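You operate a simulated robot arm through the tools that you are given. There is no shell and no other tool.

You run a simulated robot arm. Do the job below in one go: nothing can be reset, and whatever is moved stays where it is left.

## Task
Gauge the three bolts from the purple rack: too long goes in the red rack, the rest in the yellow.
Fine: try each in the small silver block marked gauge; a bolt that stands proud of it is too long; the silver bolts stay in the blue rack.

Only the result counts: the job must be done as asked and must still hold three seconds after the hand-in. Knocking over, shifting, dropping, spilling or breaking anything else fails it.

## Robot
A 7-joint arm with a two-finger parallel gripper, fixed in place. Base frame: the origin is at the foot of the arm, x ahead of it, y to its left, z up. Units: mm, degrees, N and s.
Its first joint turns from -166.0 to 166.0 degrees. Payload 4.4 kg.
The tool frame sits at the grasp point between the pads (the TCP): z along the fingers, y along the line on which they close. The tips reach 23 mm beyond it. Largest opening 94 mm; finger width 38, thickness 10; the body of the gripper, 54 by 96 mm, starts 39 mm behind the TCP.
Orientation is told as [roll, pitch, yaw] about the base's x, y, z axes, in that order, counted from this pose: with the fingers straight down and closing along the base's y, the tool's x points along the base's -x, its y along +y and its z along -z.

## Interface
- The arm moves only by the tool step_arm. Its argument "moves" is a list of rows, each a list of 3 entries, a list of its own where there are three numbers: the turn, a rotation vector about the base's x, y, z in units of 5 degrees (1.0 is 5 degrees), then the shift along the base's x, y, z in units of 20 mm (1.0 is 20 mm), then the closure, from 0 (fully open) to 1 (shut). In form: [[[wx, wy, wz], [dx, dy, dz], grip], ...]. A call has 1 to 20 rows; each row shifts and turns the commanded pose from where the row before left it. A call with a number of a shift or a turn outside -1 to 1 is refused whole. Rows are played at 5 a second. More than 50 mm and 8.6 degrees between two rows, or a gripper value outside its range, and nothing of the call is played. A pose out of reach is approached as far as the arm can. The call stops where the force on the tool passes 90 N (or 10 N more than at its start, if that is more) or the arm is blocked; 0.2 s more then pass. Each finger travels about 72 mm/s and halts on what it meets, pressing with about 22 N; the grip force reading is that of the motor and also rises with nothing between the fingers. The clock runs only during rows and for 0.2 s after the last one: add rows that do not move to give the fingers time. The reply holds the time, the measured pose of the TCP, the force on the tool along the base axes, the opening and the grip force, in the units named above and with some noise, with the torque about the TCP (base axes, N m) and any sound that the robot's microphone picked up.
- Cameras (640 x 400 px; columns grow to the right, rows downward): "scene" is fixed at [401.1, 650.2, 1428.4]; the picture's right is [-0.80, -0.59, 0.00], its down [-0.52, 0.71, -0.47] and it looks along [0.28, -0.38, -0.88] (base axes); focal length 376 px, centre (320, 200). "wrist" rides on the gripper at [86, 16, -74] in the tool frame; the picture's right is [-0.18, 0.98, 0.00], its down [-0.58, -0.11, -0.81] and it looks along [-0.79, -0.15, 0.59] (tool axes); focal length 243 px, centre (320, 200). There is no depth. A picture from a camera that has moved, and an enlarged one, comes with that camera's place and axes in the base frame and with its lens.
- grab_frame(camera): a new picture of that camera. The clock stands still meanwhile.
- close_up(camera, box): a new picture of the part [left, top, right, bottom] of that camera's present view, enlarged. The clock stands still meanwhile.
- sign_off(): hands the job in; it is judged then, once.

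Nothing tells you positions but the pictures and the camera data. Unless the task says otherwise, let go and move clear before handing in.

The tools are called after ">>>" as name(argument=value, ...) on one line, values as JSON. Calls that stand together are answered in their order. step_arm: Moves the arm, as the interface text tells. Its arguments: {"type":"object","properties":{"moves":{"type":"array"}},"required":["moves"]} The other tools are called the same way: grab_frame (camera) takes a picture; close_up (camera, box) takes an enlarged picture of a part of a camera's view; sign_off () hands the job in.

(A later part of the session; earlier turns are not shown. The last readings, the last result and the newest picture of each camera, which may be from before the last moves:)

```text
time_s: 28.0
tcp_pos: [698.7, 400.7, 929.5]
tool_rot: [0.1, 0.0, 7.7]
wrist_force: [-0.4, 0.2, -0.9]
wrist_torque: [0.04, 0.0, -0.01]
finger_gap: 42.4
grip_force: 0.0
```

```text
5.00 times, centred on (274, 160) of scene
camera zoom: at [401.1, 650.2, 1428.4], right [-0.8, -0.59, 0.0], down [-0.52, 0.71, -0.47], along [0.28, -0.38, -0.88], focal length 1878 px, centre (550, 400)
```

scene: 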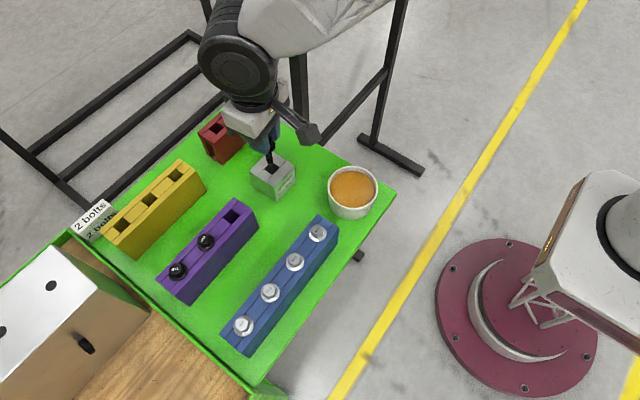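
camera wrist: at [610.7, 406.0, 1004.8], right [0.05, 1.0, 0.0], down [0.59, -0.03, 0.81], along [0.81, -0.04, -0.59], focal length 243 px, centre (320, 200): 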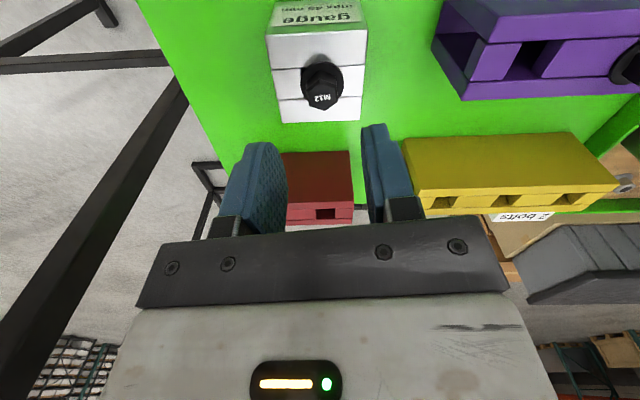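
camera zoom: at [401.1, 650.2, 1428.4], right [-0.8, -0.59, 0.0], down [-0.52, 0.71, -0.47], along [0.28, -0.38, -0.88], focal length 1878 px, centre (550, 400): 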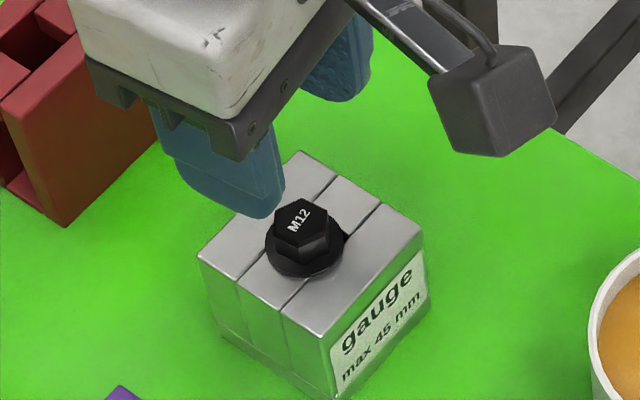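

The bolt stands in the gauge. I'll zoom right in to judge whether its flange is on the block or above it.

>>> close_up(camera="wrist", box=[288, 50, 352, 90])

>>> close_up(camera="scene", box=[250, 150, 298, 180])

>>> close_up(camera="scene", box=[180, 225, 228, 255])

```text
10.00 times, centred on (320, 70) of wrist
camera zoom: at [610.7, 406.0, 1004.8], right [0.05, 1.0, 0.0], down [0.59, -0.03, 0.81], along [0.81, -0.04, -0.59], focal length 2426 px, centre (320, 1500)
```

zoom: 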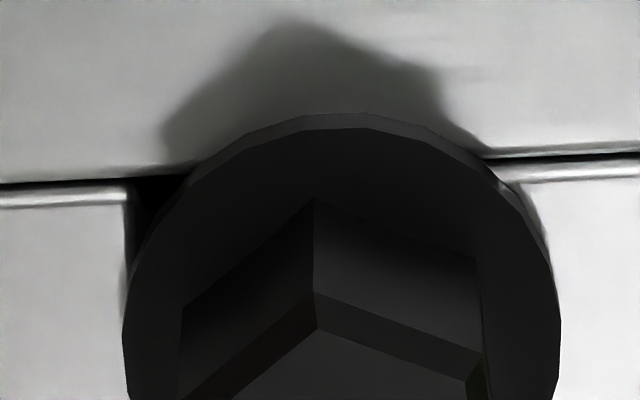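

```text
13.33 times, centred on (274, 165) of scene
camera zoom: at [401.1, 650.2, 1428.4], right [-0.8, -0.59, 0.0], down [-0.52, 0.71, -0.47], along [0.28, -0.38, -0.88], focal length 5009 px, centre (933, 667)
```

zoom: 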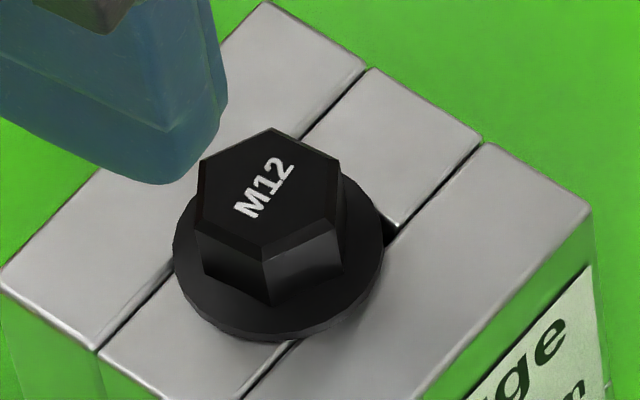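

```text
13.33 times, centred on (204, 240) of scene
camera zoom: at [401.1, 650.2, 1428.4], right [-0.8, -0.59, 0.0], down [-0.52, 0.71, -0.47], along [0.28, -0.38, -0.88], focal length 5009 px, centre (1867, -333)
```

zoom: 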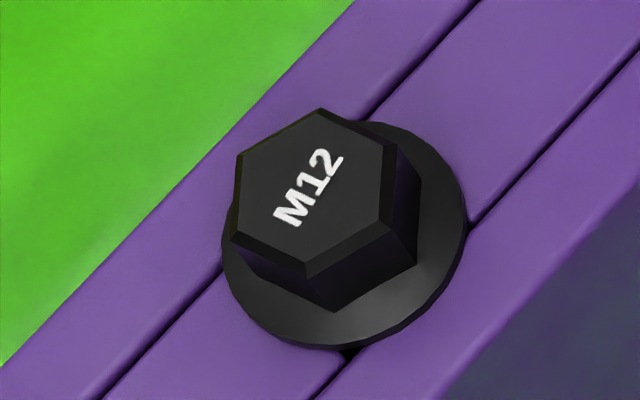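

The flange sits flat on the gauge face with no gap, and the contact height agrees with a 45 mm tall block, so bolt 1 is fine → yellow rack. I'll regrasp it at the same place.

>>> step_arm(moves=[[[0, 0, 0], [0, 0, -0.8], 0.55], [[0, 0, 0], [0, 0, -0.8], 0.55], [[0, 0, 0], [0, 0, -0.6], 0.55], [[0, 0, 0], [0, 0, -0.48], 0.55], [[0, 0, 0], [0, 0, 0], 0.55], [[0, 0, 0], [0, 0, 0], 1], [[0, 0, 0], [0, 0, 0], 1], [[0, 0, 0], [0, 0, 0], 1]])

>>> close_up(camera="wrist", box=[220, 40, 420, 165])

```text
time_s: 29.8
tcp_pos: [697.6, 400.4, 876.4]
tool_rot: [0.0, 0.0, 7.8]
wrist_force: [0.0, -1.3, 2.7]
wrist_torque: [-0.04, 0.01, 0.02]
finger_gap: 19.1
grip_force: 22.1
```

```text
3.20 times, centred on (320, 102) of wrist
camera zoom: at [610.6, 405.9, 951.2], right [0.05, 1.0, 0.0], down [0.59, -0.03, 0.81], along [0.81, -0.04, -0.59], focal length 776 px, centre (320, 512)
```

zoom: 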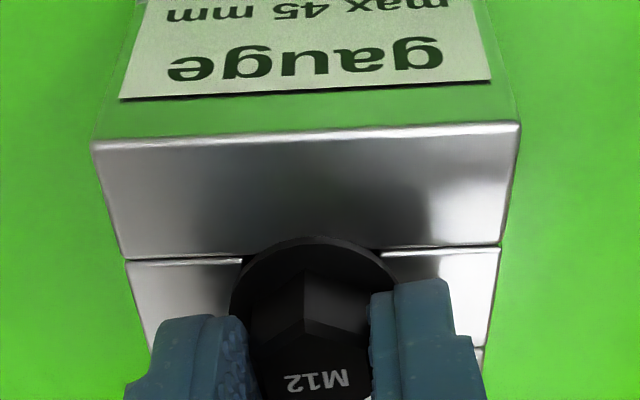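

Held at 19.1 mm. Lifting clear, then carrying it to above the first yellow hole (about 817, 520).

>>> step_arm(moves=[[[0, 0, 0], [0, 0, 0.3], 1], [[0, 0, 0], [0, 0, 0.6], 1], [[0, 0, 0], [0, 0, 0.8], 1], [[0, 0, 0], [0, 0, 0.8], 1], [[0, 0, 0], [0, 0, 0.8], 1], [[0, 0, 0], [0, 0, 0.8], 1], [[0, 0, 0], [0, 0, 0.8], 1], [[0, 0, 0], [0, 0, 0.4], 1], [[0, 0, 0], [0.5, 0.5, 0], 1], [[0, 0, 0], [0.9, 0.9, 0], 1], [[0, 0, 0], [0.9, 0.9, 0], 1], [[0, 0, 0], [0.9, 0.9, 0], 1], [[0, 0, 0], [0.9, 0.9, 0], 1], [[0, 0, 0], [0.9, 0.9, 0], 1], [[0, 0, 0], [0.6, 0.6, 0], 1], [[0, 0, 0], [0.3, 0.3, 0], 1], [[0, 0, 0], [0, 0, 0], 1], [[0, 0, 0], [0, 0, 0], 1]])

>>> grab_frame(camera="wrist")

>>> close_up(camera="wrist", box=[220, 0, 420, 125])

>>> grab_frame(camera="scene")

```text
time_s: 33.6
tcp_pos: [815.6, 519.3, 981.7]
tool_rot: [0.0, 0.0, 7.8]
wrist_force: [-0.4, 0.2, -0.3]
wrist_torque: [0.0, -0.03, -0.02]
finger_gap: 19.0
grip_force: 21.6
```

```text
taken
camera wrist: at [728.6, 524.2, 1057.0], right [0.05, 1.0, 0.0], down [0.59, -0.03, 0.81], along [0.81, -0.04, -0.59], focal length 243 px, centre (320, 200)
```

wrist: 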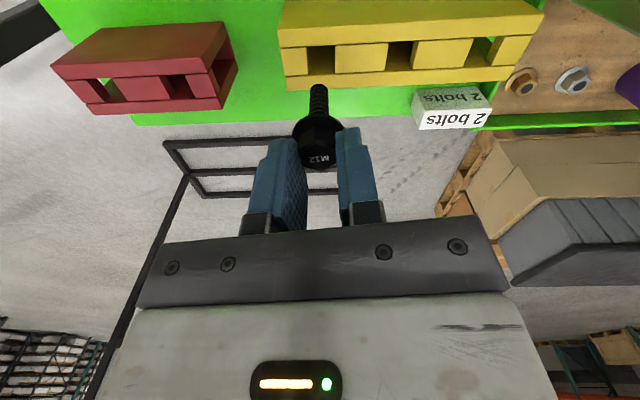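

```text
3.20 times, centred on (320, 62) of wrist
camera zoom: at [728.6, 524.2, 1057.0], right [0.05, 1.0, 0.0], down [0.59, -0.03, 0.81], along [0.81, -0.04, -0.59], focal length 776 px, centre (320, 640)
```

zoom: 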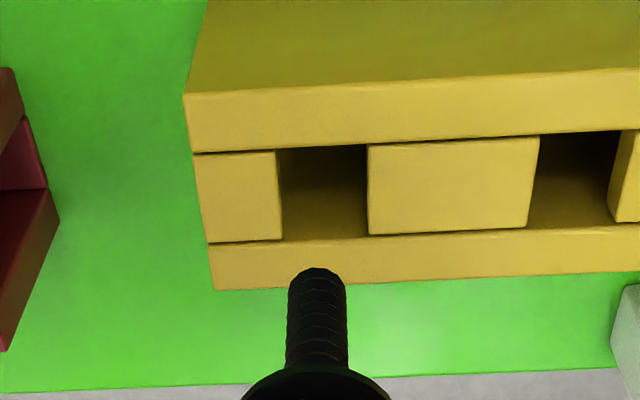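

```text
taken
```

scene: 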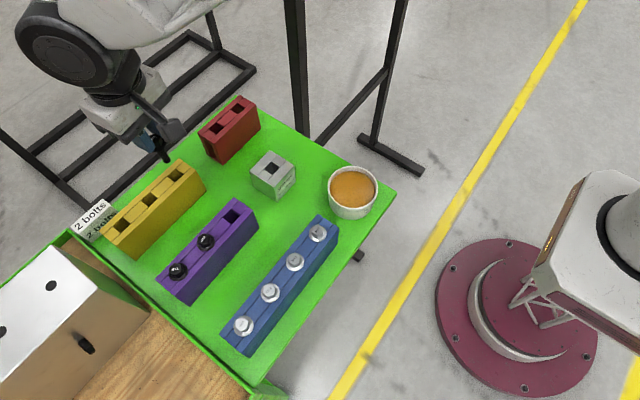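

The yellow hole's centre is about 0.7 mm further in x and 1.9 mm in y. I'll correct, then lower until the tip is just above the hole and check.

>>> step_arm(moves=[[[0, 0, 0], [0.035, 0.095, 0], 1], [[0, 0, 0], [0, 0, -0.6], 1], [[0, 0, 0], [0, 0, -0.6], 1], [[0, 0, 0], [0, 0, -0.6], 1], [[0, 0, 0], [0, 0, 0], 1]])

>>> close_up(camera="wrist", box=[220, 20, 420, 145])

>>> close_up(camera="scene", box=[100, 130, 228, 210])

```text
time_s: 34.8
tcp_pos: [817.0, 520.3, 946.2]
tool_rot: [0.0, 0.0, 7.8]
wrist_force: [-0.2, 0.1, -2.0]
wrist_torque: [0.03, -0.01, -0.02]
finger_gap: 19.1
grip_force: 21.7
```

```text
3.20 times, centred on (320, 82) of wrist
camera zoom: at [729.1, 526.1, 1021.3], right [0.05, 1.0, 0.0], down [0.59, -0.03, 0.81], along [0.81, -0.04, -0.59], focal length 776 px, centre (320, 576)
```

zoom: 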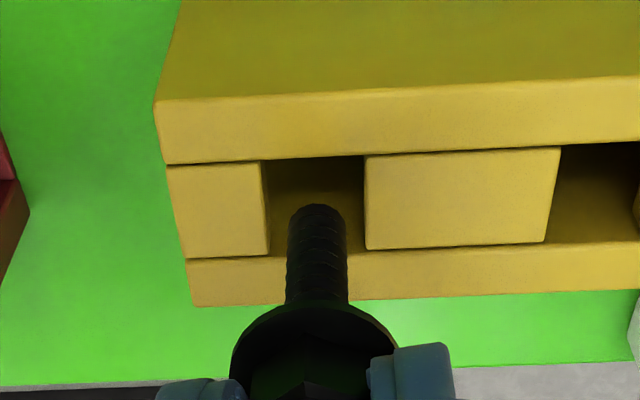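

```text
5.00 times, centred on (164, 170) of scene
camera zoom: at [401.1, 650.2, 1428.4], right [-0.8, -0.59, 0.0], down [-0.52, 0.71, -0.47], along [0.28, -0.38, -0.88], focal length 1878 px, centre (1100, 350)
```

zoom: 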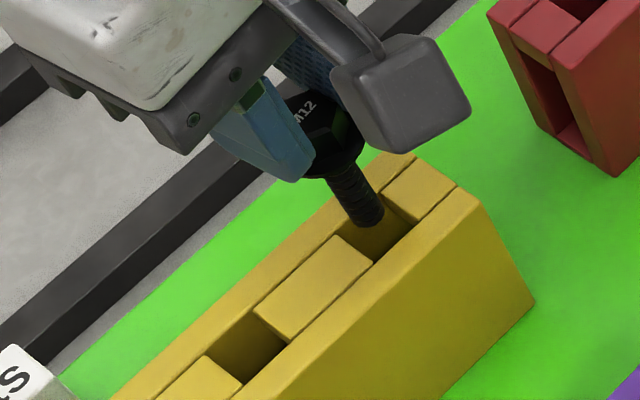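

The tip lines up with the hole in both views. Lowering into it in steps.

>>> step_arm(moves=[[[0, 0, 0], [0, 0, -0.3], 1], [[0, 0, 0], [0, 0, -0.3], 1], [[0, 0, 0], [0, 0, -0.3], 1], [[0, 0, 0], [0, 0, 0], 1]])

>>> step_arm(moves=[[[0, 0, 0], [0, 0, -0.3], 1], [[0, 0, 0], [0, 0, -0.3], 1], [[0, 0, 0], [0, 0, -0.3], 1], [[0, 0, 0], [0, 0, -0.3], 1], [[0, 0, 0], [0, 0, 0], 1]])

>>> close_up(camera="wrist", box=[220, 40, 420, 165])

```text
time_s: 35.8
tcp_pos: [816.8, 521.7, 928.6]
tool_rot: [0.1, 0.1, 7.8]
wrist_force: [0.4, 0.3, -1.0]
wrist_torque: [0.0, 0.01, 0.0]
finger_gap: 19.2
grip_force: 22.2
```

```text
time_s: 37.0
tcp_pos: [817.0, 521.2, 904.0]
tool_rot: [0.1, 0.1, 7.8]
wrist_force: [1.0, -0.2, -0.7]
wrist_torque: [-0.01, -0.03, -0.03]
finger_gap: 19.3
grip_force: 21.5
```

```text
3.20 times, centred on (320, 102) of wrist
camera zoom: at [729.1, 526.2, 979.2], right [0.05, 1.0, 0.0], down [0.59, -0.03, 0.81], along [0.81, -0.04, -0.59], focal length 776 px, centre (320, 512)
```

zoom: 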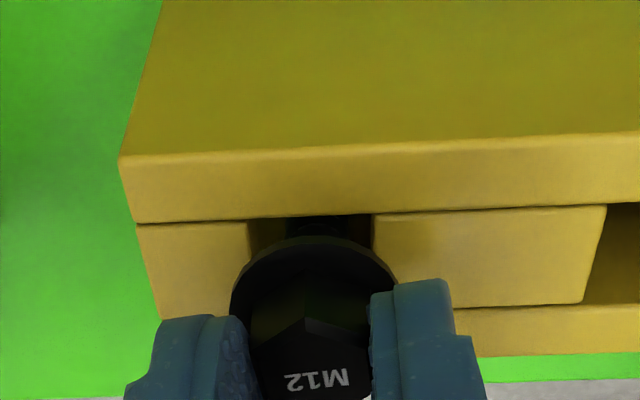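

Going in cleanly. Lowering the last centimetre in fine steps until the flange touches.

>>> step_arm(moves=[[[0, 0, 0], [0, 0, -0.15], 1], [[0, 0, 0], [0, 0, -0.15], 1], [[0, 0, 0], [0, 0, -0.15], 1], [[0, 0, 0], [0, 0, 0], 1]])

>>> step_arm(moves=[[[0, 0, 0], [0, 0, -0.05], 1], [[0, 0, 0], [0, 0, -0.03], 1], [[0, 0, 0], [0, 0, 0], 1]])

>>> close_up(camera="wrist", box=[220, 40, 420, 165])

```text
time_s: 38.0
tcp_pos: [817.6, 520.8, 895.8]
tool_rot: [0.0, 0.0, 7.9]
wrist_force: [0.4, 0.2, -0.4]
wrist_torque: [0.01, 0.02, 0.0]
finger_gap: 19.2
grip_force: 21.6
```

```text
time_s: 38.8
tcp_pos: [815.6, 520.1, 893.8]
tool_rot: [0.0, 0.0, 7.8]
wrist_force: [0.0, 0.3, -1.6]
wrist_torque: [0.0, -0.01, 0.01]
finger_gap: 19.2
grip_force: 22.4
```

```text
3.20 times, centred on (320, 102) of wrist
camera zoom: at [729.0, 525.9, 968.6], right [0.05, 1.0, 0.0], down [0.59, -0.03, 0.81], along [0.81, -0.04, -0.59], focal length 776 px, centre (320, 512)
```

zoom: 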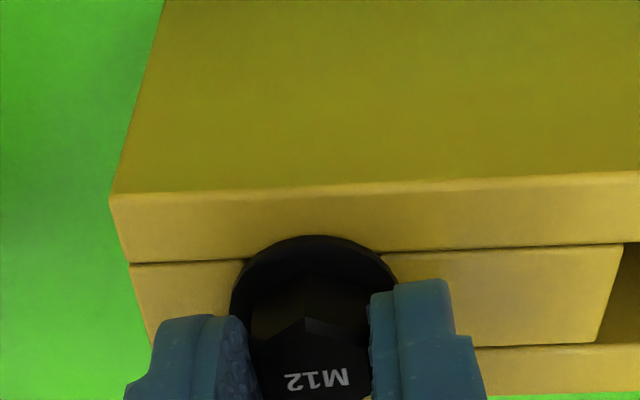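

>>> step_arm(moves=[[[0, 0, 0], [0, 0, -0.04], 1], [[0, 0, 0], [0, 0, 0], 1]])

>>> step_arm(moves=[[[0, 0, 0], [0, 0, -0.04], 1], [[0, 0, 0], [0, 0, 0], 1]])

```text
time_s: 39.4
tcp_pos: [817.7, 520.6, 893.0]
tool_rot: [0.0, 0.0, 7.8]
wrist_force: [0.2, -0.4, -1.0]
wrist_torque: [0.0, 0.02, 0.02]
finger_gap: 19.3
grip_force: 21.5
```

```text
time_s: 40.0
tcp_pos: [817.6, 521.8, 892.8]
tool_rot: [0.0, 0.0, 7.8]
wrist_force: [-0.5, 2.1, 6.6]
wrist_torque: [0.08, 0.11, -0.02]
finger_gap: 19.3
grip_force: 22.5
```

Contact felt (about 7 N) – the flange is seated in the yellow rack. Releasing and rising clear.

>>> step_arm(moves=[[[0, 0, 0], [0, 0, 0.01], 0.9], [[0, 0, 0], [0, 0, 0], 0.7], [[0, 0, 0], [0, 0, 0], 0.55], [[0, 0, 0], [0, 0, 0], 0.55], [[0, 0, 0], [0, 0, 0.4], 0.55], [[0, 0, 0], [0, 0, 0.8], 0.55], [[0, 0, 0], [0, 0, 0.8], 0.55], [[0, 0, 0], [0, 0, 0.8], 0.55], [[0, 0, 0], [0, 0, 0.8], 0.55], [[0, 0, 0], [0, 0, 0], 0.55]])

>>> close_up(camera="wrist", box=[240, 0, 400, 100])

>>> close_up(camera="scene", box=[60, 120, 380, 320])

```text
time_s: 42.2
tcp_pos: [817.0, 520.6, 965.2]
tool_rot: [0.1, 0.1, 7.8]
wrist_force: [0.5, -0.2, -0.1]
wrist_torque: [-0.01, -0.02, -0.01]
finger_gap: 42.3
grip_force: 0.0
```

```text
4.00 times, centred on (320, 50) of wrist
camera zoom: at [729.2, 526.0, 1039.3], right [0.05, 1.0, 0.0], down [0.59, -0.03, 0.81], along [0.81, -0.04, -0.59], focal length 970 px, centre (320, 800)
```

zoom: 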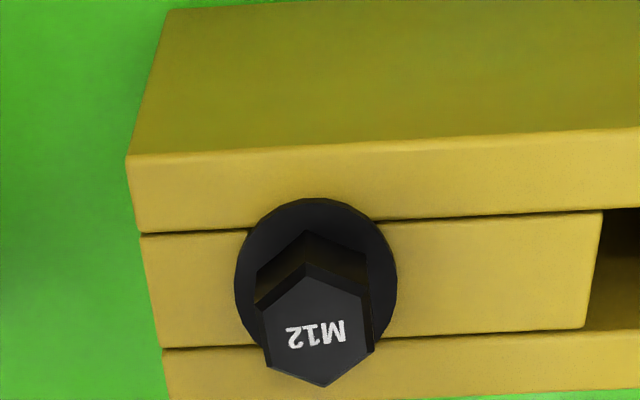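

```text
2.00 times, centred on (220, 220) of scene
camera zoom: at [401.1, 650.2, 1428.4], right [-0.8, -0.59, 0.0], down [-0.52, 0.71, -0.47], along [0.28, -0.38, -0.88], focal length 751 px, centre (520, 160)
```

zoom: 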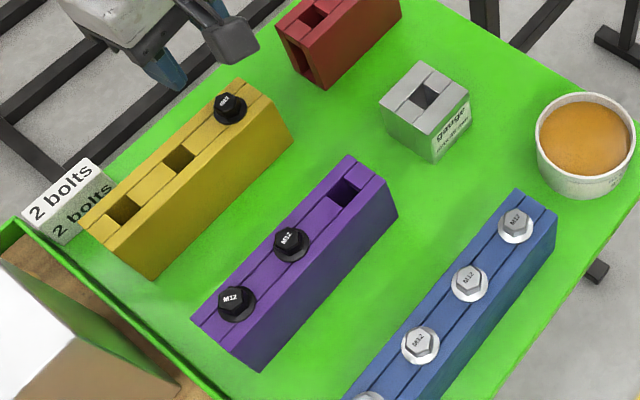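

Bolt 1 is seated in the yellow rack. On the way to bolt 2 I'll pass above the second yellow hole to check the arm can reach it.

>>> step_arm(moves=[[[0, 0, 0], [0, 0, 0.7], 0.55], [[0, 0, 0], [0, 0.8, 0], 0.55], [[0, 0, 0], [0, 0.8, 0], 0.55], [[0, 0, 0], [0, 0.8, 0], 0.55], [[0, 0, 0], [0, 0.6, 0], 0.55], [[0, 0, 0], [0, 0, 0], 0.55], [[0, 0, 0], [0, 0, 0], 0.55]])

>>> grab_frame(camera="wrist")

>>> close_up(camera="wrist", box=[240, 0, 400, 100])

```text
time_s: 43.8
tcp_pos: [817.8, 580.2, 978.3]
tool_rot: [0.0, -0.1, 7.8]
wrist_force: [0.3, 0.2, -0.7]
wrist_torque: [0.01, 0.02, -0.01]
finger_gap: 42.4
grip_force: 0.0
```

```text
taken
camera wrist: at [729.2, 585.5, 1053.3], right [0.05, 1.0, 0.0], down [0.59, -0.03, 0.81], along [0.81, -0.04, -0.59], focal length 243 px, centre (320, 200)
```

wrist: 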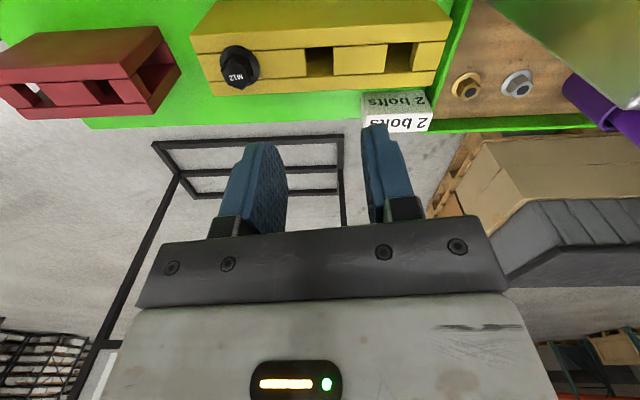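

```text
4.00 times, centred on (320, 50) of wrist
camera zoom: at [729.2, 585.5, 1053.3], right [0.05, 1.0, 0.0], down [0.59, -0.03, 0.81], along [0.81, -0.04, -0.59], focal length 970 px, centre (320, 800)
```

zoom: 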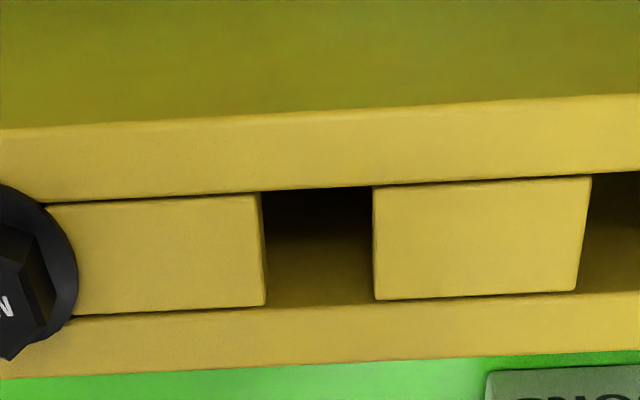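

Second yellow hole is reachable (818, 581). Now moving over purple bolt 2 (about 683, 581).

>>> step_arm(moves=[[[0, 0, 0], [-0.6, 0, 0], 0.55], [[0, 0, 0], [-0.95, 0, 0], 0.55], [[0, 0, 0], [-0.95, 0, 0], 0.55], [[0, 0, 0], [-0.95, 0, 0], 0.55], [[0, 0, 0], [-0.95, 0, 0], 0.55], [[0, 0, 0], [-0.95, 0, 0], 0.55], [[0, 0, 0], [-0.95, 0, -0.5], 0.55], [[0, 0, 0], [-0.425, 0, -0.7], 0.55], [[0, 0, 0], [0, 0, -0.7], 0.55], [[0, 0, 0], [0, 0, 0], 0.55], [[0, 0, 0], [0, 0, 0], 0.55]])

>>> grab_frame(camera="wrist")

>>> close_up(camera="wrist", box=[240, 20, 400, 120])

```text
time_s: 46.2
tcp_pos: [683.3, 580.9, 940.0]
tool_rot: [0.0, 0.0, 7.7]
wrist_force: [-0.9, 0.3, 0.5]
wrist_torque: [0.0, 0.01, -0.02]
finger_gap: 42.4
grip_force: 0.0
```

```text
taken
camera wrist: at [594.6, 586.0, 1015.2], right [0.05, 1.0, 0.0], down [0.59, -0.03, 0.81], along [0.81, -0.04, -0.59], focal length 243 px, centre (320, 200)
```

wrist: 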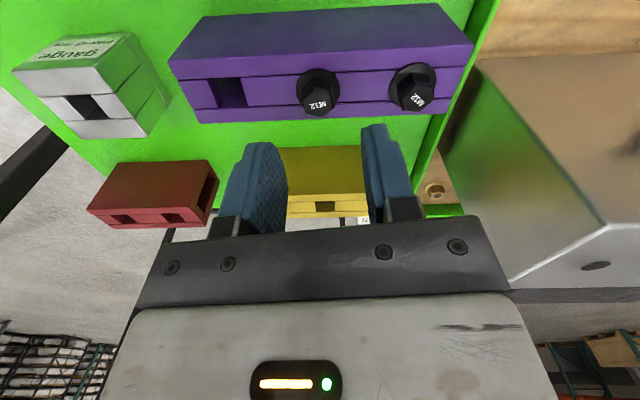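

```text
4.00 times, centred on (320, 70) of wrist
camera zoom: at [594.6, 586.0, 1015.2], right [0.05, 1.0, 0.0], down [0.59, -0.03, 0.81], along [0.81, -0.04, -0.59], focal length 970 px, centre (320, 720)
```

zoom: 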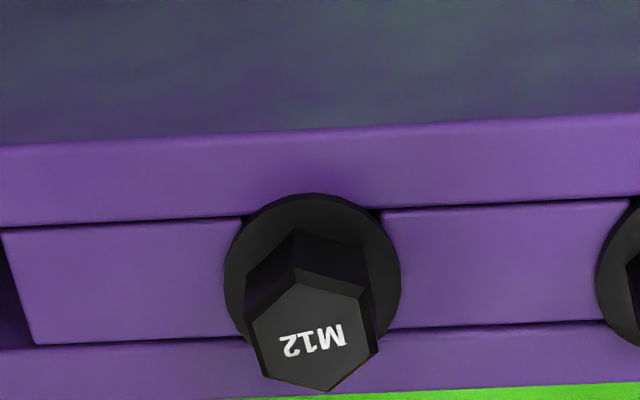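

Bolt 2 is about 1.5 mm nearer in x. I'll correct that, lower to the same grasp height as for bolt 1 (z 891.3) and close.

>>> step_arm(moves=[[[0, 0, 0], [-0.075, -0.02, -0.6], 0.55], [[0, 0, 0], [0, 0, -0.6], 0.55], [[0, 0, 0], [0, 0, -0.6], 0.55], [[0, 0, 0], [0, 0, -0.4], 0.55], [[0, 0, 0], [0, 0, -0.235], 0.55], [[0, 0, 0], [0, 0, 0], 0.55], [[0, 0, 0], [0, 0, 0], 1], [[0, 0, 0], [0, 0, 0], 1], [[0, 0, 0], [0, 0, 0], 1]])

>>> close_up(camera="wrist", box=[220, 70, 420, 195])

```text
time_s: 48.2
tcp_pos: [681.1, 580.3, 892.6]
tool_rot: [0.0, 0.0, 7.7]
wrist_force: [0.1, 1.3, -0.2]
wrist_torque: [0.02, 0.02, 0.02]
finger_gap: 19.1
grip_force: 21.9
```

```text
3.20 times, centred on (320, 132) of wrist
camera zoom: at [593.4, 585.6, 966.8], right [0.05, 1.0, 0.0], down [0.59, -0.03, 0.81], along [0.81, -0.04, -0.59], focal length 776 px, centre (320, 416)
```

zoom: 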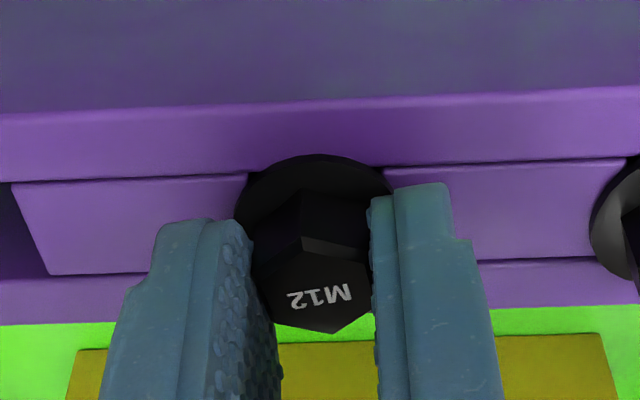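

Bolt 2 gripped on its flats (19.1 mm). Lifting it straight up.

>>> step_arm(moves=[[[0, 0, 0], [0, 0, 0.3], 1], [[0, 0, 0], [0, 0, 0.5], 1], [[0, 0, 0], [0, 0, 0.7], 1], [[0, 0, 0], [0, 0, 0.7], 1], [[0, 0, 0], [0, 0, 0.7], 1], [[0, 0, 0], [0, 0, 0.7], 1], [[0, 0, 0], [0, 0, 0.6], 1], [[0, 0, 0], [0, 0, 0.3], 1], [[0, 0, 0], [0, 0, 0], 1]])

>>> grab_frame(camera="wrist")

>>> close_up(camera="wrist", box=[220, 70, 420, 195])

```text
time_s: 50.2
tcp_pos: [680.6, 580.6, 982.2]
tool_rot: [0.0, 0.0, 7.8]
wrist_force: [0.0, -0.4, -1.4]
wrist_torque: [0.01, 0.02, 0.01]
finger_gap: 19.0
grip_force: 22.2
```

```text
taken
camera wrist: at [592.9, 585.6, 1057.0], right [0.05, 1.0, 0.0], down [0.59, -0.03, 0.81], along [0.81, -0.04, -0.59], focal length 243 px, centre (320, 200)
```

wrist: 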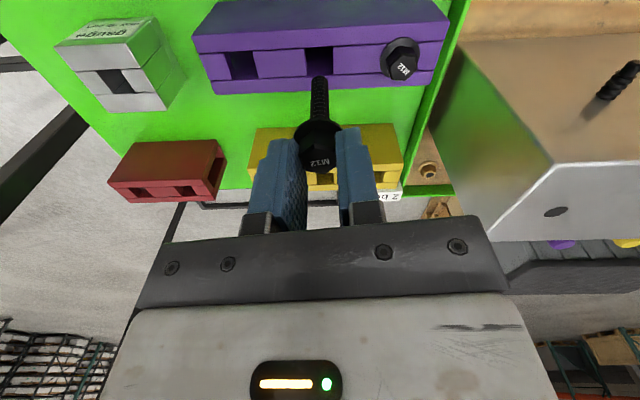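

```text
3.20 times, centred on (320, 132) of wrist
camera zoom: at [592.9, 585.6, 1057.0], right [0.05, 1.0, 0.0], down [0.59, -0.03, 0.81], along [0.81, -0.04, -0.59], focal length 776 px, centre (320, 416)
```

zoom: 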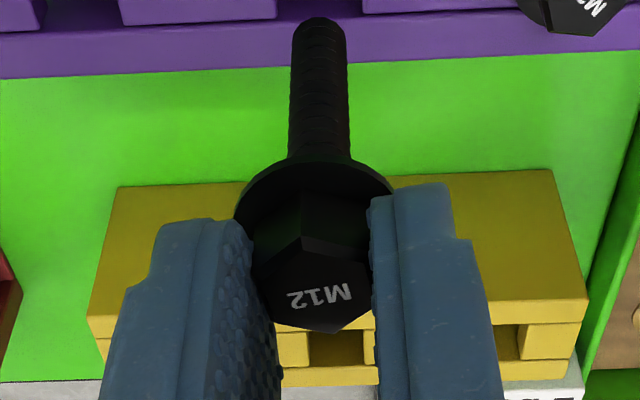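

Bolt 2 is visibly longer than bolt 1, by about 15 mm. I'll still confirm it in the gauge: rising a little and carrying it across.

>>> step_arm(moves=[[[0, 0, 0], [0, 0, 0.5], 1], [[0, 0, 0], [0.0825, -0.5, 0], 1], [[0, 0, 0], [0.0825, -0.95, 0], 1], [[0, 0, 0], [0.0825, -0.95, 0], 1], [[0, 0, 0], [0.0825, -0.95, 0], 1], [[0, 0, 0], [0.0825, -0.95, 0], 1], [[0, 0, 0], [0.0825, -0.95, 0], 1], [[0, 0, 0], [0.0825, -0.95, 0], 1], [[0, 0, 0], [0.0825, -0.95, 0], 1], [[0, 0, 0], [0.0825, -0.95, 0], 1], [[0, 0, 0], [0.0825, -0.575, 0], 1], [[0, 0, 0], [0, -0.3, -0.5], 1], [[0, 0, 0], [0, 0, -0.8], 1], [[0, 0, 0], [0, 0, 0], 1], [[0, 0, 0], [0, 0, 0], 1]])

>>> close_up(camera="wrist", box=[220, 0, 420, 125])

>>> close_up(camera="scene", box=[200, 90, 360, 190])

```text
time_s: 53.4
tcp_pos: [699.0, 400.4, 966.8]
tool_rot: [0.0, 0.0, 7.8]
wrist_force: [0.9, -0.4, -1.1]
wrist_torque: [-0.05, -0.03, 0.0]
finger_gap: 19.4
grip_force: 21.7
```

```text
3.20 times, centred on (320, 62) of wrist
camera zoom: at [610.4, 405.6, 1040.9], right [0.05, 1.0, 0.0], down [0.59, -0.03, 0.81], along [0.81, -0.04, -0.59], focal length 776 px, centre (320, 640)
```

zoom: 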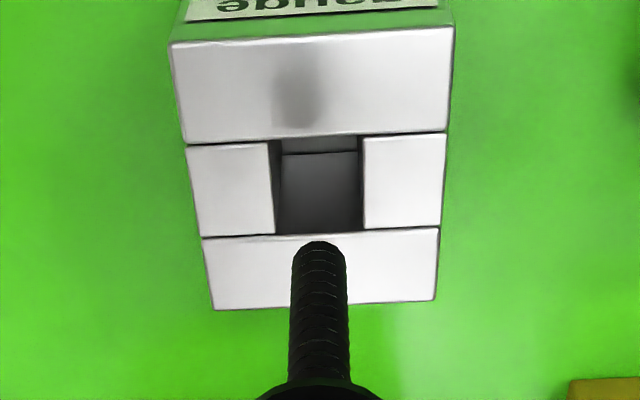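

```text
4.00 times, centred on (280, 140) of scene
camera zoom: at [401.1, 650.2, 1428.4], right [-0.8, -0.59, 0.0], down [-0.52, 0.71, -0.47], along [0.28, -0.38, -0.88], focal length 1503 px, centre (480, 440)
```

zoom: 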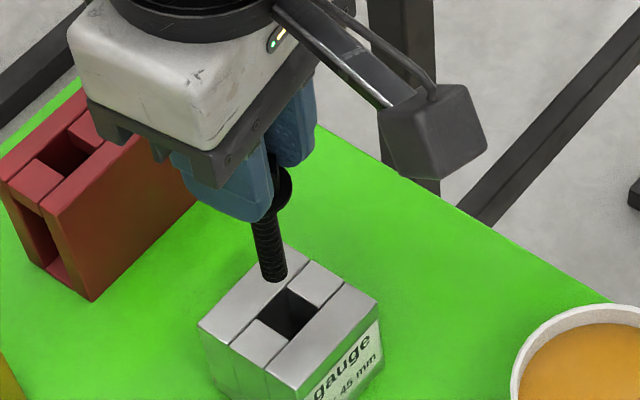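

The bolt is about 2 mm too far in x; I'll correct that and lower until the tip is just above the gauge.

>>> step_arm(moves=[[[0, 0, 0], [-0.1, 0, -0.4], 1], [[0, 0, 0], [0, 0, -0.4], 1], [[0, 0, 0], [0, 0, -0.4], 1], [[0, 0, 0], [0, 0, 0], 1]])

>>> close_up(camera="wrist", box=[220, 0, 420, 125])

>>> close_up(camera="scene", box=[200, 100, 360, 200])

```text
time_s: 54.4
tcp_pos: [695.2, 400.8, 941.5]
tool_rot: [-0.1, 0.0, 7.8]
wrist_force: [0.1, 0.8, -0.1]
wrist_torque: [-0.03, -0.01, -0.04]
finger_gap: 19.1
grip_force: 21.7
```

```text
3.20 times, centred on (320, 62) of wrist
camera zoom: at [608.4, 406.2, 1016.7], right [0.05, 1.0, 0.0], down [0.59, -0.03, 0.81], along [0.81, -0.04, -0.59], focal length 776 px, centre (320, 640)
```

zoom: 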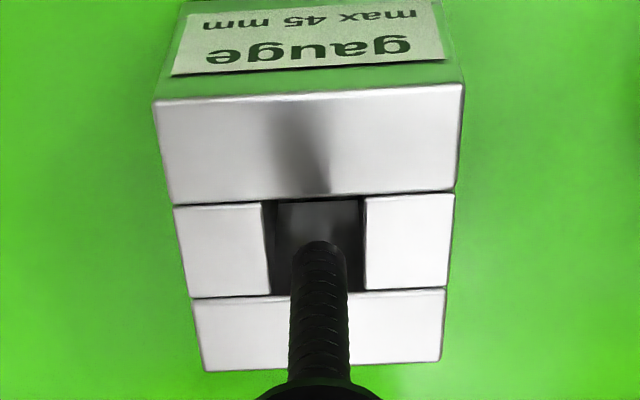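

```text
4.00 times, centred on (280, 150) of scene
camera zoom: at [401.1, 650.2, 1428.4], right [-0.8, -0.59, 0.0], down [-0.52, 0.71, -0.47], along [0.28, -0.38, -0.88], focal length 1503 px, centre (480, 400)
```

zoom: 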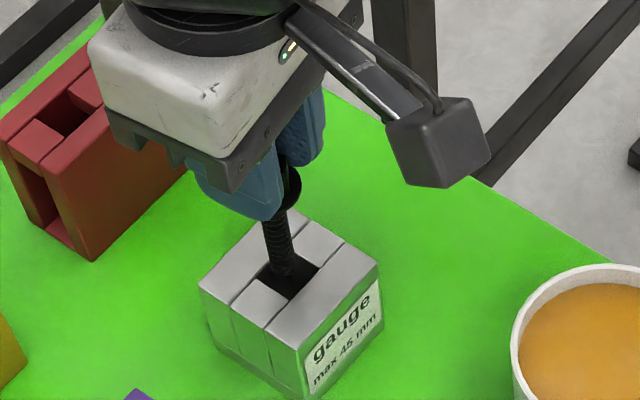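

Well aligned. Lowering on, with force checks.

>>> step_arm(moves=[[[0, 0, 0], [0, 0, -0.2], 1], [[0, 0, 0], [0, 0, -0.2], 1], [[0, 0, 0], [0, 0, -0.2], 1], [[0, 0, 0], [0, 0, -0.2], 1], [[0, 0, 0], [0, 0, -0.2], 1], [[0, 0, 0], [0, 0, 0], 1]])

>>> step_arm(moves=[[[0, 0, 0], [0, 0, -0.2], 1], [[0, 0, 0], [0, 0, -0.2], 1], [[0, 0, 0], [0, 0, -0.2], 1], [[0, 0, 0], [0, 0, -0.2], 1], [[0, 0, 0], [0, 0, 0], 1]])

>>> close_up(camera="wrist", box=[220, 20, 420, 145])

```text
time_s: 55.8
tcp_pos: [697.0, 399.6, 922.1]
tool_rot: [0.0, 0.0, 7.9]
wrist_force: [0.3, -0.5, -0.9]
wrist_torque: [-0.01, -0.02, -0.03]
finger_gap: 19.3
grip_force: 21.8
```

```text
time_s: 57.0
tcp_pos: [696.0, 400.3, 906.5]
tool_rot: [-0.1, 0.0, 7.9]
wrist_force: [0.0, 0.6, -0.8]
wrist_torque: [-0.02, -0.02, -0.02]
finger_gap: 19.0
grip_force: 22.0
```

```text
3.20 times, centred on (320, 82) of wrist
camera zoom: at [608.1, 405.7, 980.6], right [0.05, 1.0, 0.0], down [0.59, -0.03, 0.81], along [0.81, -0.04, -0.59], focal length 776 px, centre (320, 576)
```

zoom: 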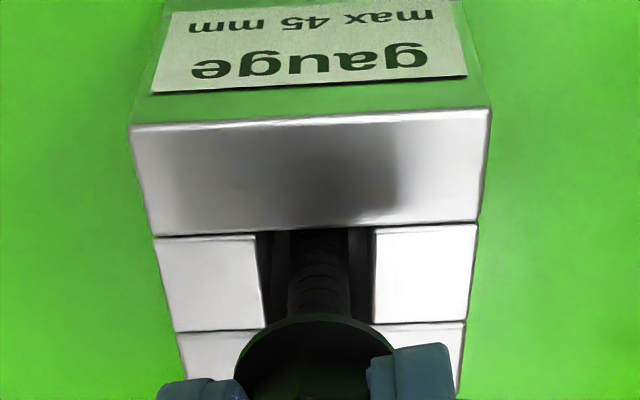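

>>> step_arm(moves=[[[0, 0, 0], [0, 0, -0.2], 1], [[0, 0, 0], [0, 0, -0.2], 1], [[0, 0, 0], [0, 0, 0], 1]])

>>> step_arm(moves=[[[0, 0, 0], [0, 0, -0.1], 1], [[0, 0, 0], [0, 0, 0], 1]])

>>> step_arm(moves=[[[0, 0, 0], [0, 0, -0.1], 1], [[0, 0, 0], [0, 0, 0], 1]])

>>> step_arm(moves=[[[0, 0, 0], [0, 0, -0.1], 1], [[0, 0, 0], [0, 0, 0], 1]])

```text
time_s: 57.8
tcp_pos: [696.0, 401.9, 897.0]
tool_rot: [0.0, 0.0, 7.8]
wrist_force: [0.6, 0.0, -1.5]
wrist_torque: [-0.03, 0.02, -0.01]
finger_gap: 19.0
grip_force: 21.9
```

```text
time_s: 58.4
tcp_pos: [697.0, 400.1, 895.9]
tool_rot: [0.0, 0.0, 7.8]
wrist_force: [0.7, 0.3, -0.6]
wrist_torque: [0.01, 0.0, 0.03]
finger_gap: 19.3
grip_force: 22.0
```

```text
time_s: 59.0
tcp_pos: [697.1, 400.5, 892.9]
tool_rot: [0.0, 0.0, 7.8]
wrist_force: [0.4, 0.0, -0.8]
wrist_torque: [0.0, -0.01, 0.01]
finger_gap: 19.0
grip_force: 22.2
```

```text
time_s: 59.6
tcp_pos: [695.1, 400.4, 891.7]
tool_rot: [0.0, 0.0, 7.8]
wrist_force: [-0.1, -0.1, -1.4]
wrist_torque: [0.05, 0.02, 0.02]
finger_gap: 19.3
grip_force: 22.2
```

No contact yet at 891. Continuing in small steps.

>>> step_arm(moves=[[[0, 0, 0], [0, 0, -0.08], 1], [[0, 0, 0], [0, 0, 0], 1]])

>>> step_arm(moves=[[[0, 0, 0], [0, 0, -0.08], 1], [[0, 0, 0], [0, 0, 0], 1]])

>>> close_up(camera="wrist", box=[220, 40, 420, 165])

```text
time_s: 60.2
tcp_pos: [696.9, 400.1, 890.4]
tool_rot: [0.0, 0.0, 7.8]
wrist_force: [-0.1, -0.2, -1.7]
wrist_torque: [-0.04, 0.02, -0.02]
finger_gap: 19.1
grip_force: 22.2
```

```text
time_s: 60.8
tcp_pos: [696.7, 401.3, 888.7]
tool_rot: [0.0, 0.0, 7.7]
wrist_force: [-2.3, 0.2, 8.9]
wrist_torque: [-0.05, 0.24, -0.01]
finger_gap: 19.1
grip_force: 22.0
```

```text
3.20 times, centred on (320, 102) of wrist
camera zoom: at [608.4, 406.1, 964.1], right [0.05, 1.0, 0.0], down [0.59, -0.03, 0.81], along [0.81, -0.04, -0.59], focal length 776 px, centre (320, 512)
```

zoom: 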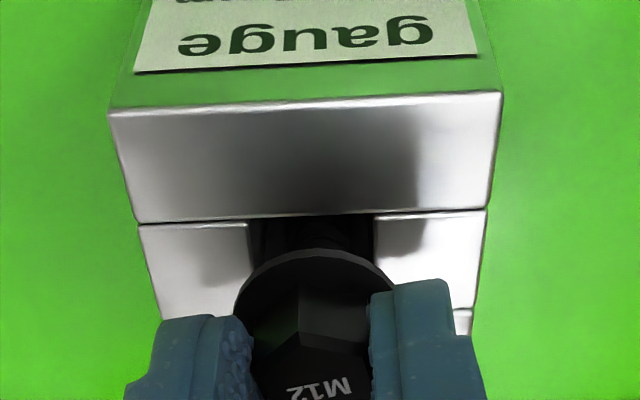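

Contact at 888, about 12 mm higher than bolt 1, so the head stands clearly proud: bolt 2 is too long → red rack. Lifting out and moving above the red rack.

>>> step_arm(moves=[[[0, 0, 0], [0, 0, 0.3], 1], [[0, 0, 0], [0, 0, 0.6], 1], [[0, 0, 0], [0, 0, 0.8], 1], [[0, 0, 0], [0, 0, 0.8], 1], [[0, 0, 0], [0, 0, 0.8], 1], [[0, 0, 0], [0, 0, 0.8], 1], [[0, 0, 0], [0, 0, 0.8], 1], [[0, 0, 0], [0, 0, 0.35], 1], [[0, 0, 0], [0.5, 0, 0], 1], [[0, 0, 0], [0.9, 0, 0], 1], [[0, 0, 0], [0.9, 0, 0], 1], [[0, 0, 0], [0.9, 0, 0], 1], [[0, 0, 0], [0.9, 0, 0], 1], [[0, 0, 0], [0.9, 0, 0], 1], [[0, 0, 0], [0.9, 0, 0], 1], [[0, 0, 0], [0.6, 0, 0], 1], [[0, 0, 0], [0.2, 0, 0], 1], [[0, 0, 0], [0, 0, 0], 1], [[0, 0, 0], [0, 0, 0], 1]])

>>> grab_frame(camera="wrist")

>>> close_up(camera="wrist", box=[220, 0, 420, 125])

>>> close_up(camera="scene", box=[140, 60, 300, 160])

```text
time_s: 64.8
tcp_pos: [831.1, 399.5, 993.5]
tool_rot: [0.0, 0.1, 7.8]
wrist_force: [0.6, -0.4, -2.3]
wrist_torque: [-0.01, -0.01, -0.01]
finger_gap: 19.1
grip_force: 21.7
```

```text
taken
camera wrist: at [742.3, 405.8, 1068.3], right [0.05, 1.0, 0.0], down [0.59, -0.03, 0.81], along [0.81, -0.04, -0.59], focal length 243 px, centre (320, 200)
```

wrist: 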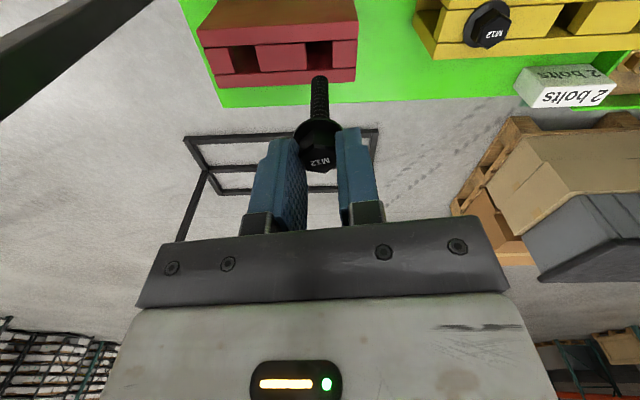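

```text
3.20 times, centred on (320, 62) of wrist
camera zoom: at [742.3, 405.8, 1068.3], right [0.05, 1.0, 0.0], down [0.59, -0.03, 0.81], along [0.81, -0.04, -0.59], focal length 776 px, centre (320, 640)
```

zoom: 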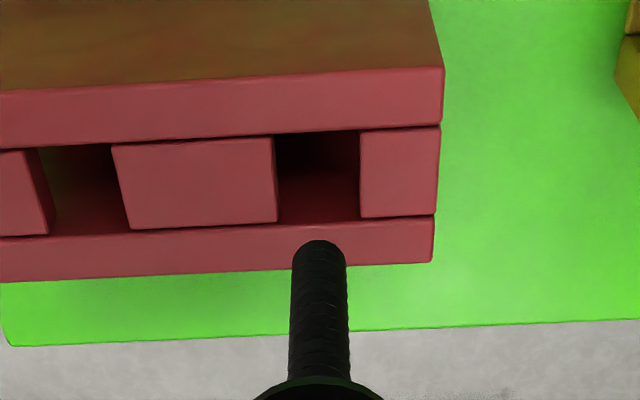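

```text
4.00 times, centred on (220, 110) of scene
camera zoom: at [401.1, 650.2, 1428.4], right [-0.8, -0.59, 0.0], down [-0.52, 0.71, -0.47], along [0.28, -0.38, -0.88], focal length 1503 px, centre (720, 560)
```

zoom: 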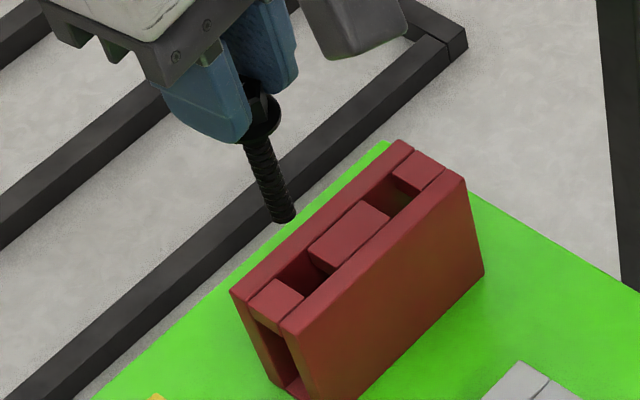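

The nearer red hole is right under the bolt. I'll make a half-millimetre correction and lower until the tip is just above.

>>> step_arm(moves=[[[0, 0, 0], [0.02, 0.025, -0.4], 1], [[0, 0, 0], [0, 0, -0.6], 1], [[0, 0, 0], [0, 0, -0.6], 1], [[0, 0, 0], [0, 0, 0], 1]])

>>> close_up(camera="wrist", box=[220, 0, 420, 125])

>>> close_up(camera="scene", box=[140, 70, 300, 170])

```text
time_s: 65.8
tcp_pos: [831.0, 400.2, 961.5]
tool_rot: [0.1, 0.0, 7.8]
wrist_force: [0.0, 1.7, -1.1]
wrist_torque: [0.02, -0.01, 0.03]
finger_gap: 18.8
grip_force: 22.8
```

```text
3.20 times, centred on (320, 62) of wrist
camera zoom: at [742.4, 406.3, 1036.3], right [0.05, 1.0, 0.0], down [0.59, -0.03, 0.81], along [0.81, -0.04, -0.59], focal length 776 px, centre (320, 640)
```

zoom: 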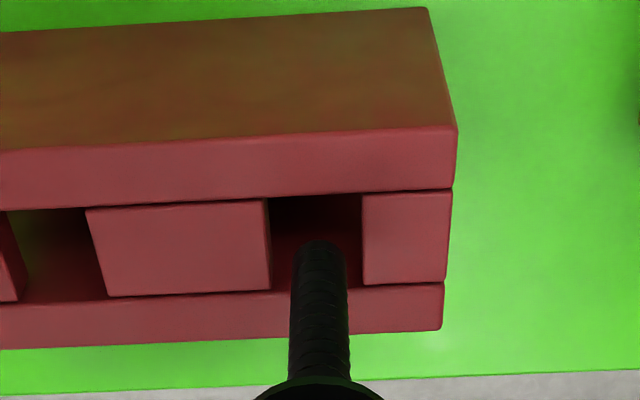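

```text
4.00 times, centred on (220, 120) of scene
camera zoom: at [401.1, 650.2, 1428.4], right [-0.8, -0.59, 0.0], down [-0.52, 0.71, -0.47], along [0.28, -0.38, -0.88], focal length 1503 px, centre (720, 520)
```

zoom: 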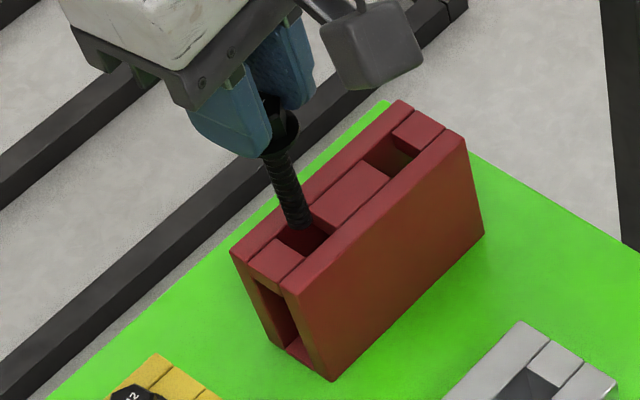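

Aligned in both views. Lowering in steps with force checks.

>>> step_arm(moves=[[[0, 0, 0], [0, -0.02, -0.3], 1], [[0, 0, 0], [0, 0, -0.3], 1], [[0, 0, 0], [0, 0, -0.3], 1], [[0, 0, 0], [0, 0, -0.3], 1], [[0, 0, 0], [0, 0, 0], 1]])

>>> step_arm(moves=[[[0, 0, 0], [0, 0, -0.3], 1], [[0, 0, 0], [0, 0, -0.3], 1], [[0, 0, 0], [0, 0, -0.3], 1], [[0, 0, 0], [0, 0, -0.3], 1], [[0, 0, 0], [0, 0, 0], 1]])

>>> step_arm(moves=[[[0, 0, 0], [0, 0, -0.2], 1], [[0, 0, 0], [0, 0, -0.2], 1], [[0, 0, 0], [0, 0, -0.2], 1], [[0, 0, 0], [0, 0, 0], 1]])

>>> close_up(camera="wrist", box=[220, 40, 420, 165])

```text
time_s: 67.0
tcp_pos: [828.8, 401.7, 936.7]
tool_rot: [0.1, 0.0, 7.8]
wrist_force: [0.4, 0.8, -1.4]
wrist_torque: [-0.03, 0.01, -0.01]
finger_gap: 19.2
grip_force: 22.8
```

```text
time_s: 68.2
tcp_pos: [830.1, 402.1, 914.0]
tool_rot: [0.1, 0.0, 7.8]
wrist_force: [0.5, 0.7, -1.7]
wrist_torque: [0.0, -0.01, -0.01]
finger_gap: 19.0
grip_force: 22.2
```

```text
time_s: 69.2
tcp_pos: [830.4, 400.3, 901.4]
tool_rot: [0.0, 0.0, 7.7]
wrist_force: [0.1, -0.9, -1.2]
wrist_torque: [0.01, -0.02, 0.02]
finger_gap: 19.0
grip_force: 22.2
```

```text
3.20 times, centred on (320, 102) of wrist
camera zoom: at [742.5, 405.6, 976.4], right [0.05, 1.0, 0.0], down [0.59, -0.03, 0.81], along [0.81, -0.04, -0.59], focal length 776 px, centre (320, 512)
```

zoom: 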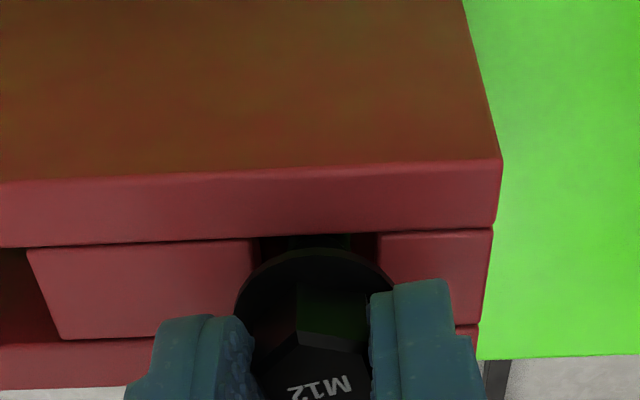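

Going in cleanly; last few millimetres in fine steps.

>>> step_arm(moves=[[[0, 0, 0], [0, 0, -0.15], 1], [[0, 0, 0], [0, 0, -0.15], 1], [[0, 0, 0], [0, 0, -0.1], 1], [[0, 0, 0], [0, 0, 0], 1]])

>>> step_arm(moves=[[[0, 0, 0], [0, 0, -0.05], 1], [[0, 0, 0], [0, 0, 0], 1]])

>>> step_arm(moves=[[[0, 0, 0], [0, 0, -0.04], 1], [[0, 0, 0], [0, 0, 0], 1]])

```text
time_s: 70.2
tcp_pos: [829.7, 401.7, 893.3]
tool_rot: [0.1, 0.0, 7.8]
wrist_force: [-0.5, 0.6, -1.5]
wrist_torque: [0.02, 0.0, 0.0]
finger_gap: 19.1
grip_force: 22.0
```

```text
time_s: 70.8
tcp_pos: [830.2, 401.2, 892.2]
tool_rot: [0.1, 0.0, 7.9]
wrist_force: [0.3, -0.8, 0.3]
wrist_torque: [-0.02, -0.04, -0.02]
finger_gap: 18.9
grip_force: 22.1
```

```text
time_s: 71.4
tcp_pos: [831.3, 400.6, 891.8]
tool_rot: [0.0, -0.2, 7.7]
wrist_force: [-2.3, -1.4, 10.2]
wrist_torque: [-0.07, 0.09, -0.01]
finger_gap: 19.1
grip_force: 21.8
```

Contact at 10 N – the flange is down on the red rack. Releasing and rising clear.

>>> step_arm(moves=[[[0, 0, 0], [0, 0, 0.02], 0.9], [[0, 0, 0], [0, 0, 0], 0.7], [[0, 0, 0], [0, 0, 0], 0.55], [[0, 0, 0], [0, 0, 0], 0.55], [[0, 0, 0], [0, 0, 0.4], 0.55], [[0, 0, 0], [0, 0, 0.8], 0.55], [[0, 0, 0], [0, 0, 0.8], 0.55], [[0, 0, 0], [0, 0, 0.8], 0.55], [[0, 0, 0], [0, 0, 0.8], 0.55], [[0, 0, 0], [0, 0, 0], 0.55]])

>>> close_up(camera="wrist", box=[240, 0, 400, 100])

>>> grab_frame(camera="scene")

```text
time_s: 73.6
tcp_pos: [831.0, 400.4, 964.7]
tool_rot: [0.0, 0.0, 7.8]
wrist_force: [-0.7, 0.4, 0.4]
wrist_torque: [-0.01, 0.02, 0.01]
finger_gap: 42.3
grip_force: 0.1
```

```text
4.00 times, centred on (320, 50) of wrist
camera zoom: at [743.1, 405.9, 1038.9], right [0.05, 1.0, 0.0], down [0.59, -0.03, 0.81], along [0.81, -0.04, -0.59], focal length 970 px, centre (320, 800)
```

zoom: 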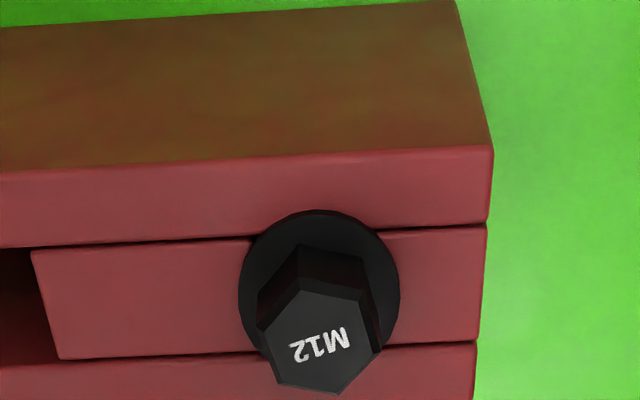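

```text
taken
```

scene: 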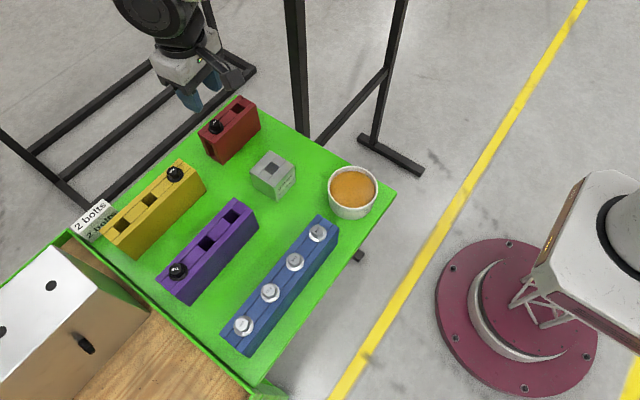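

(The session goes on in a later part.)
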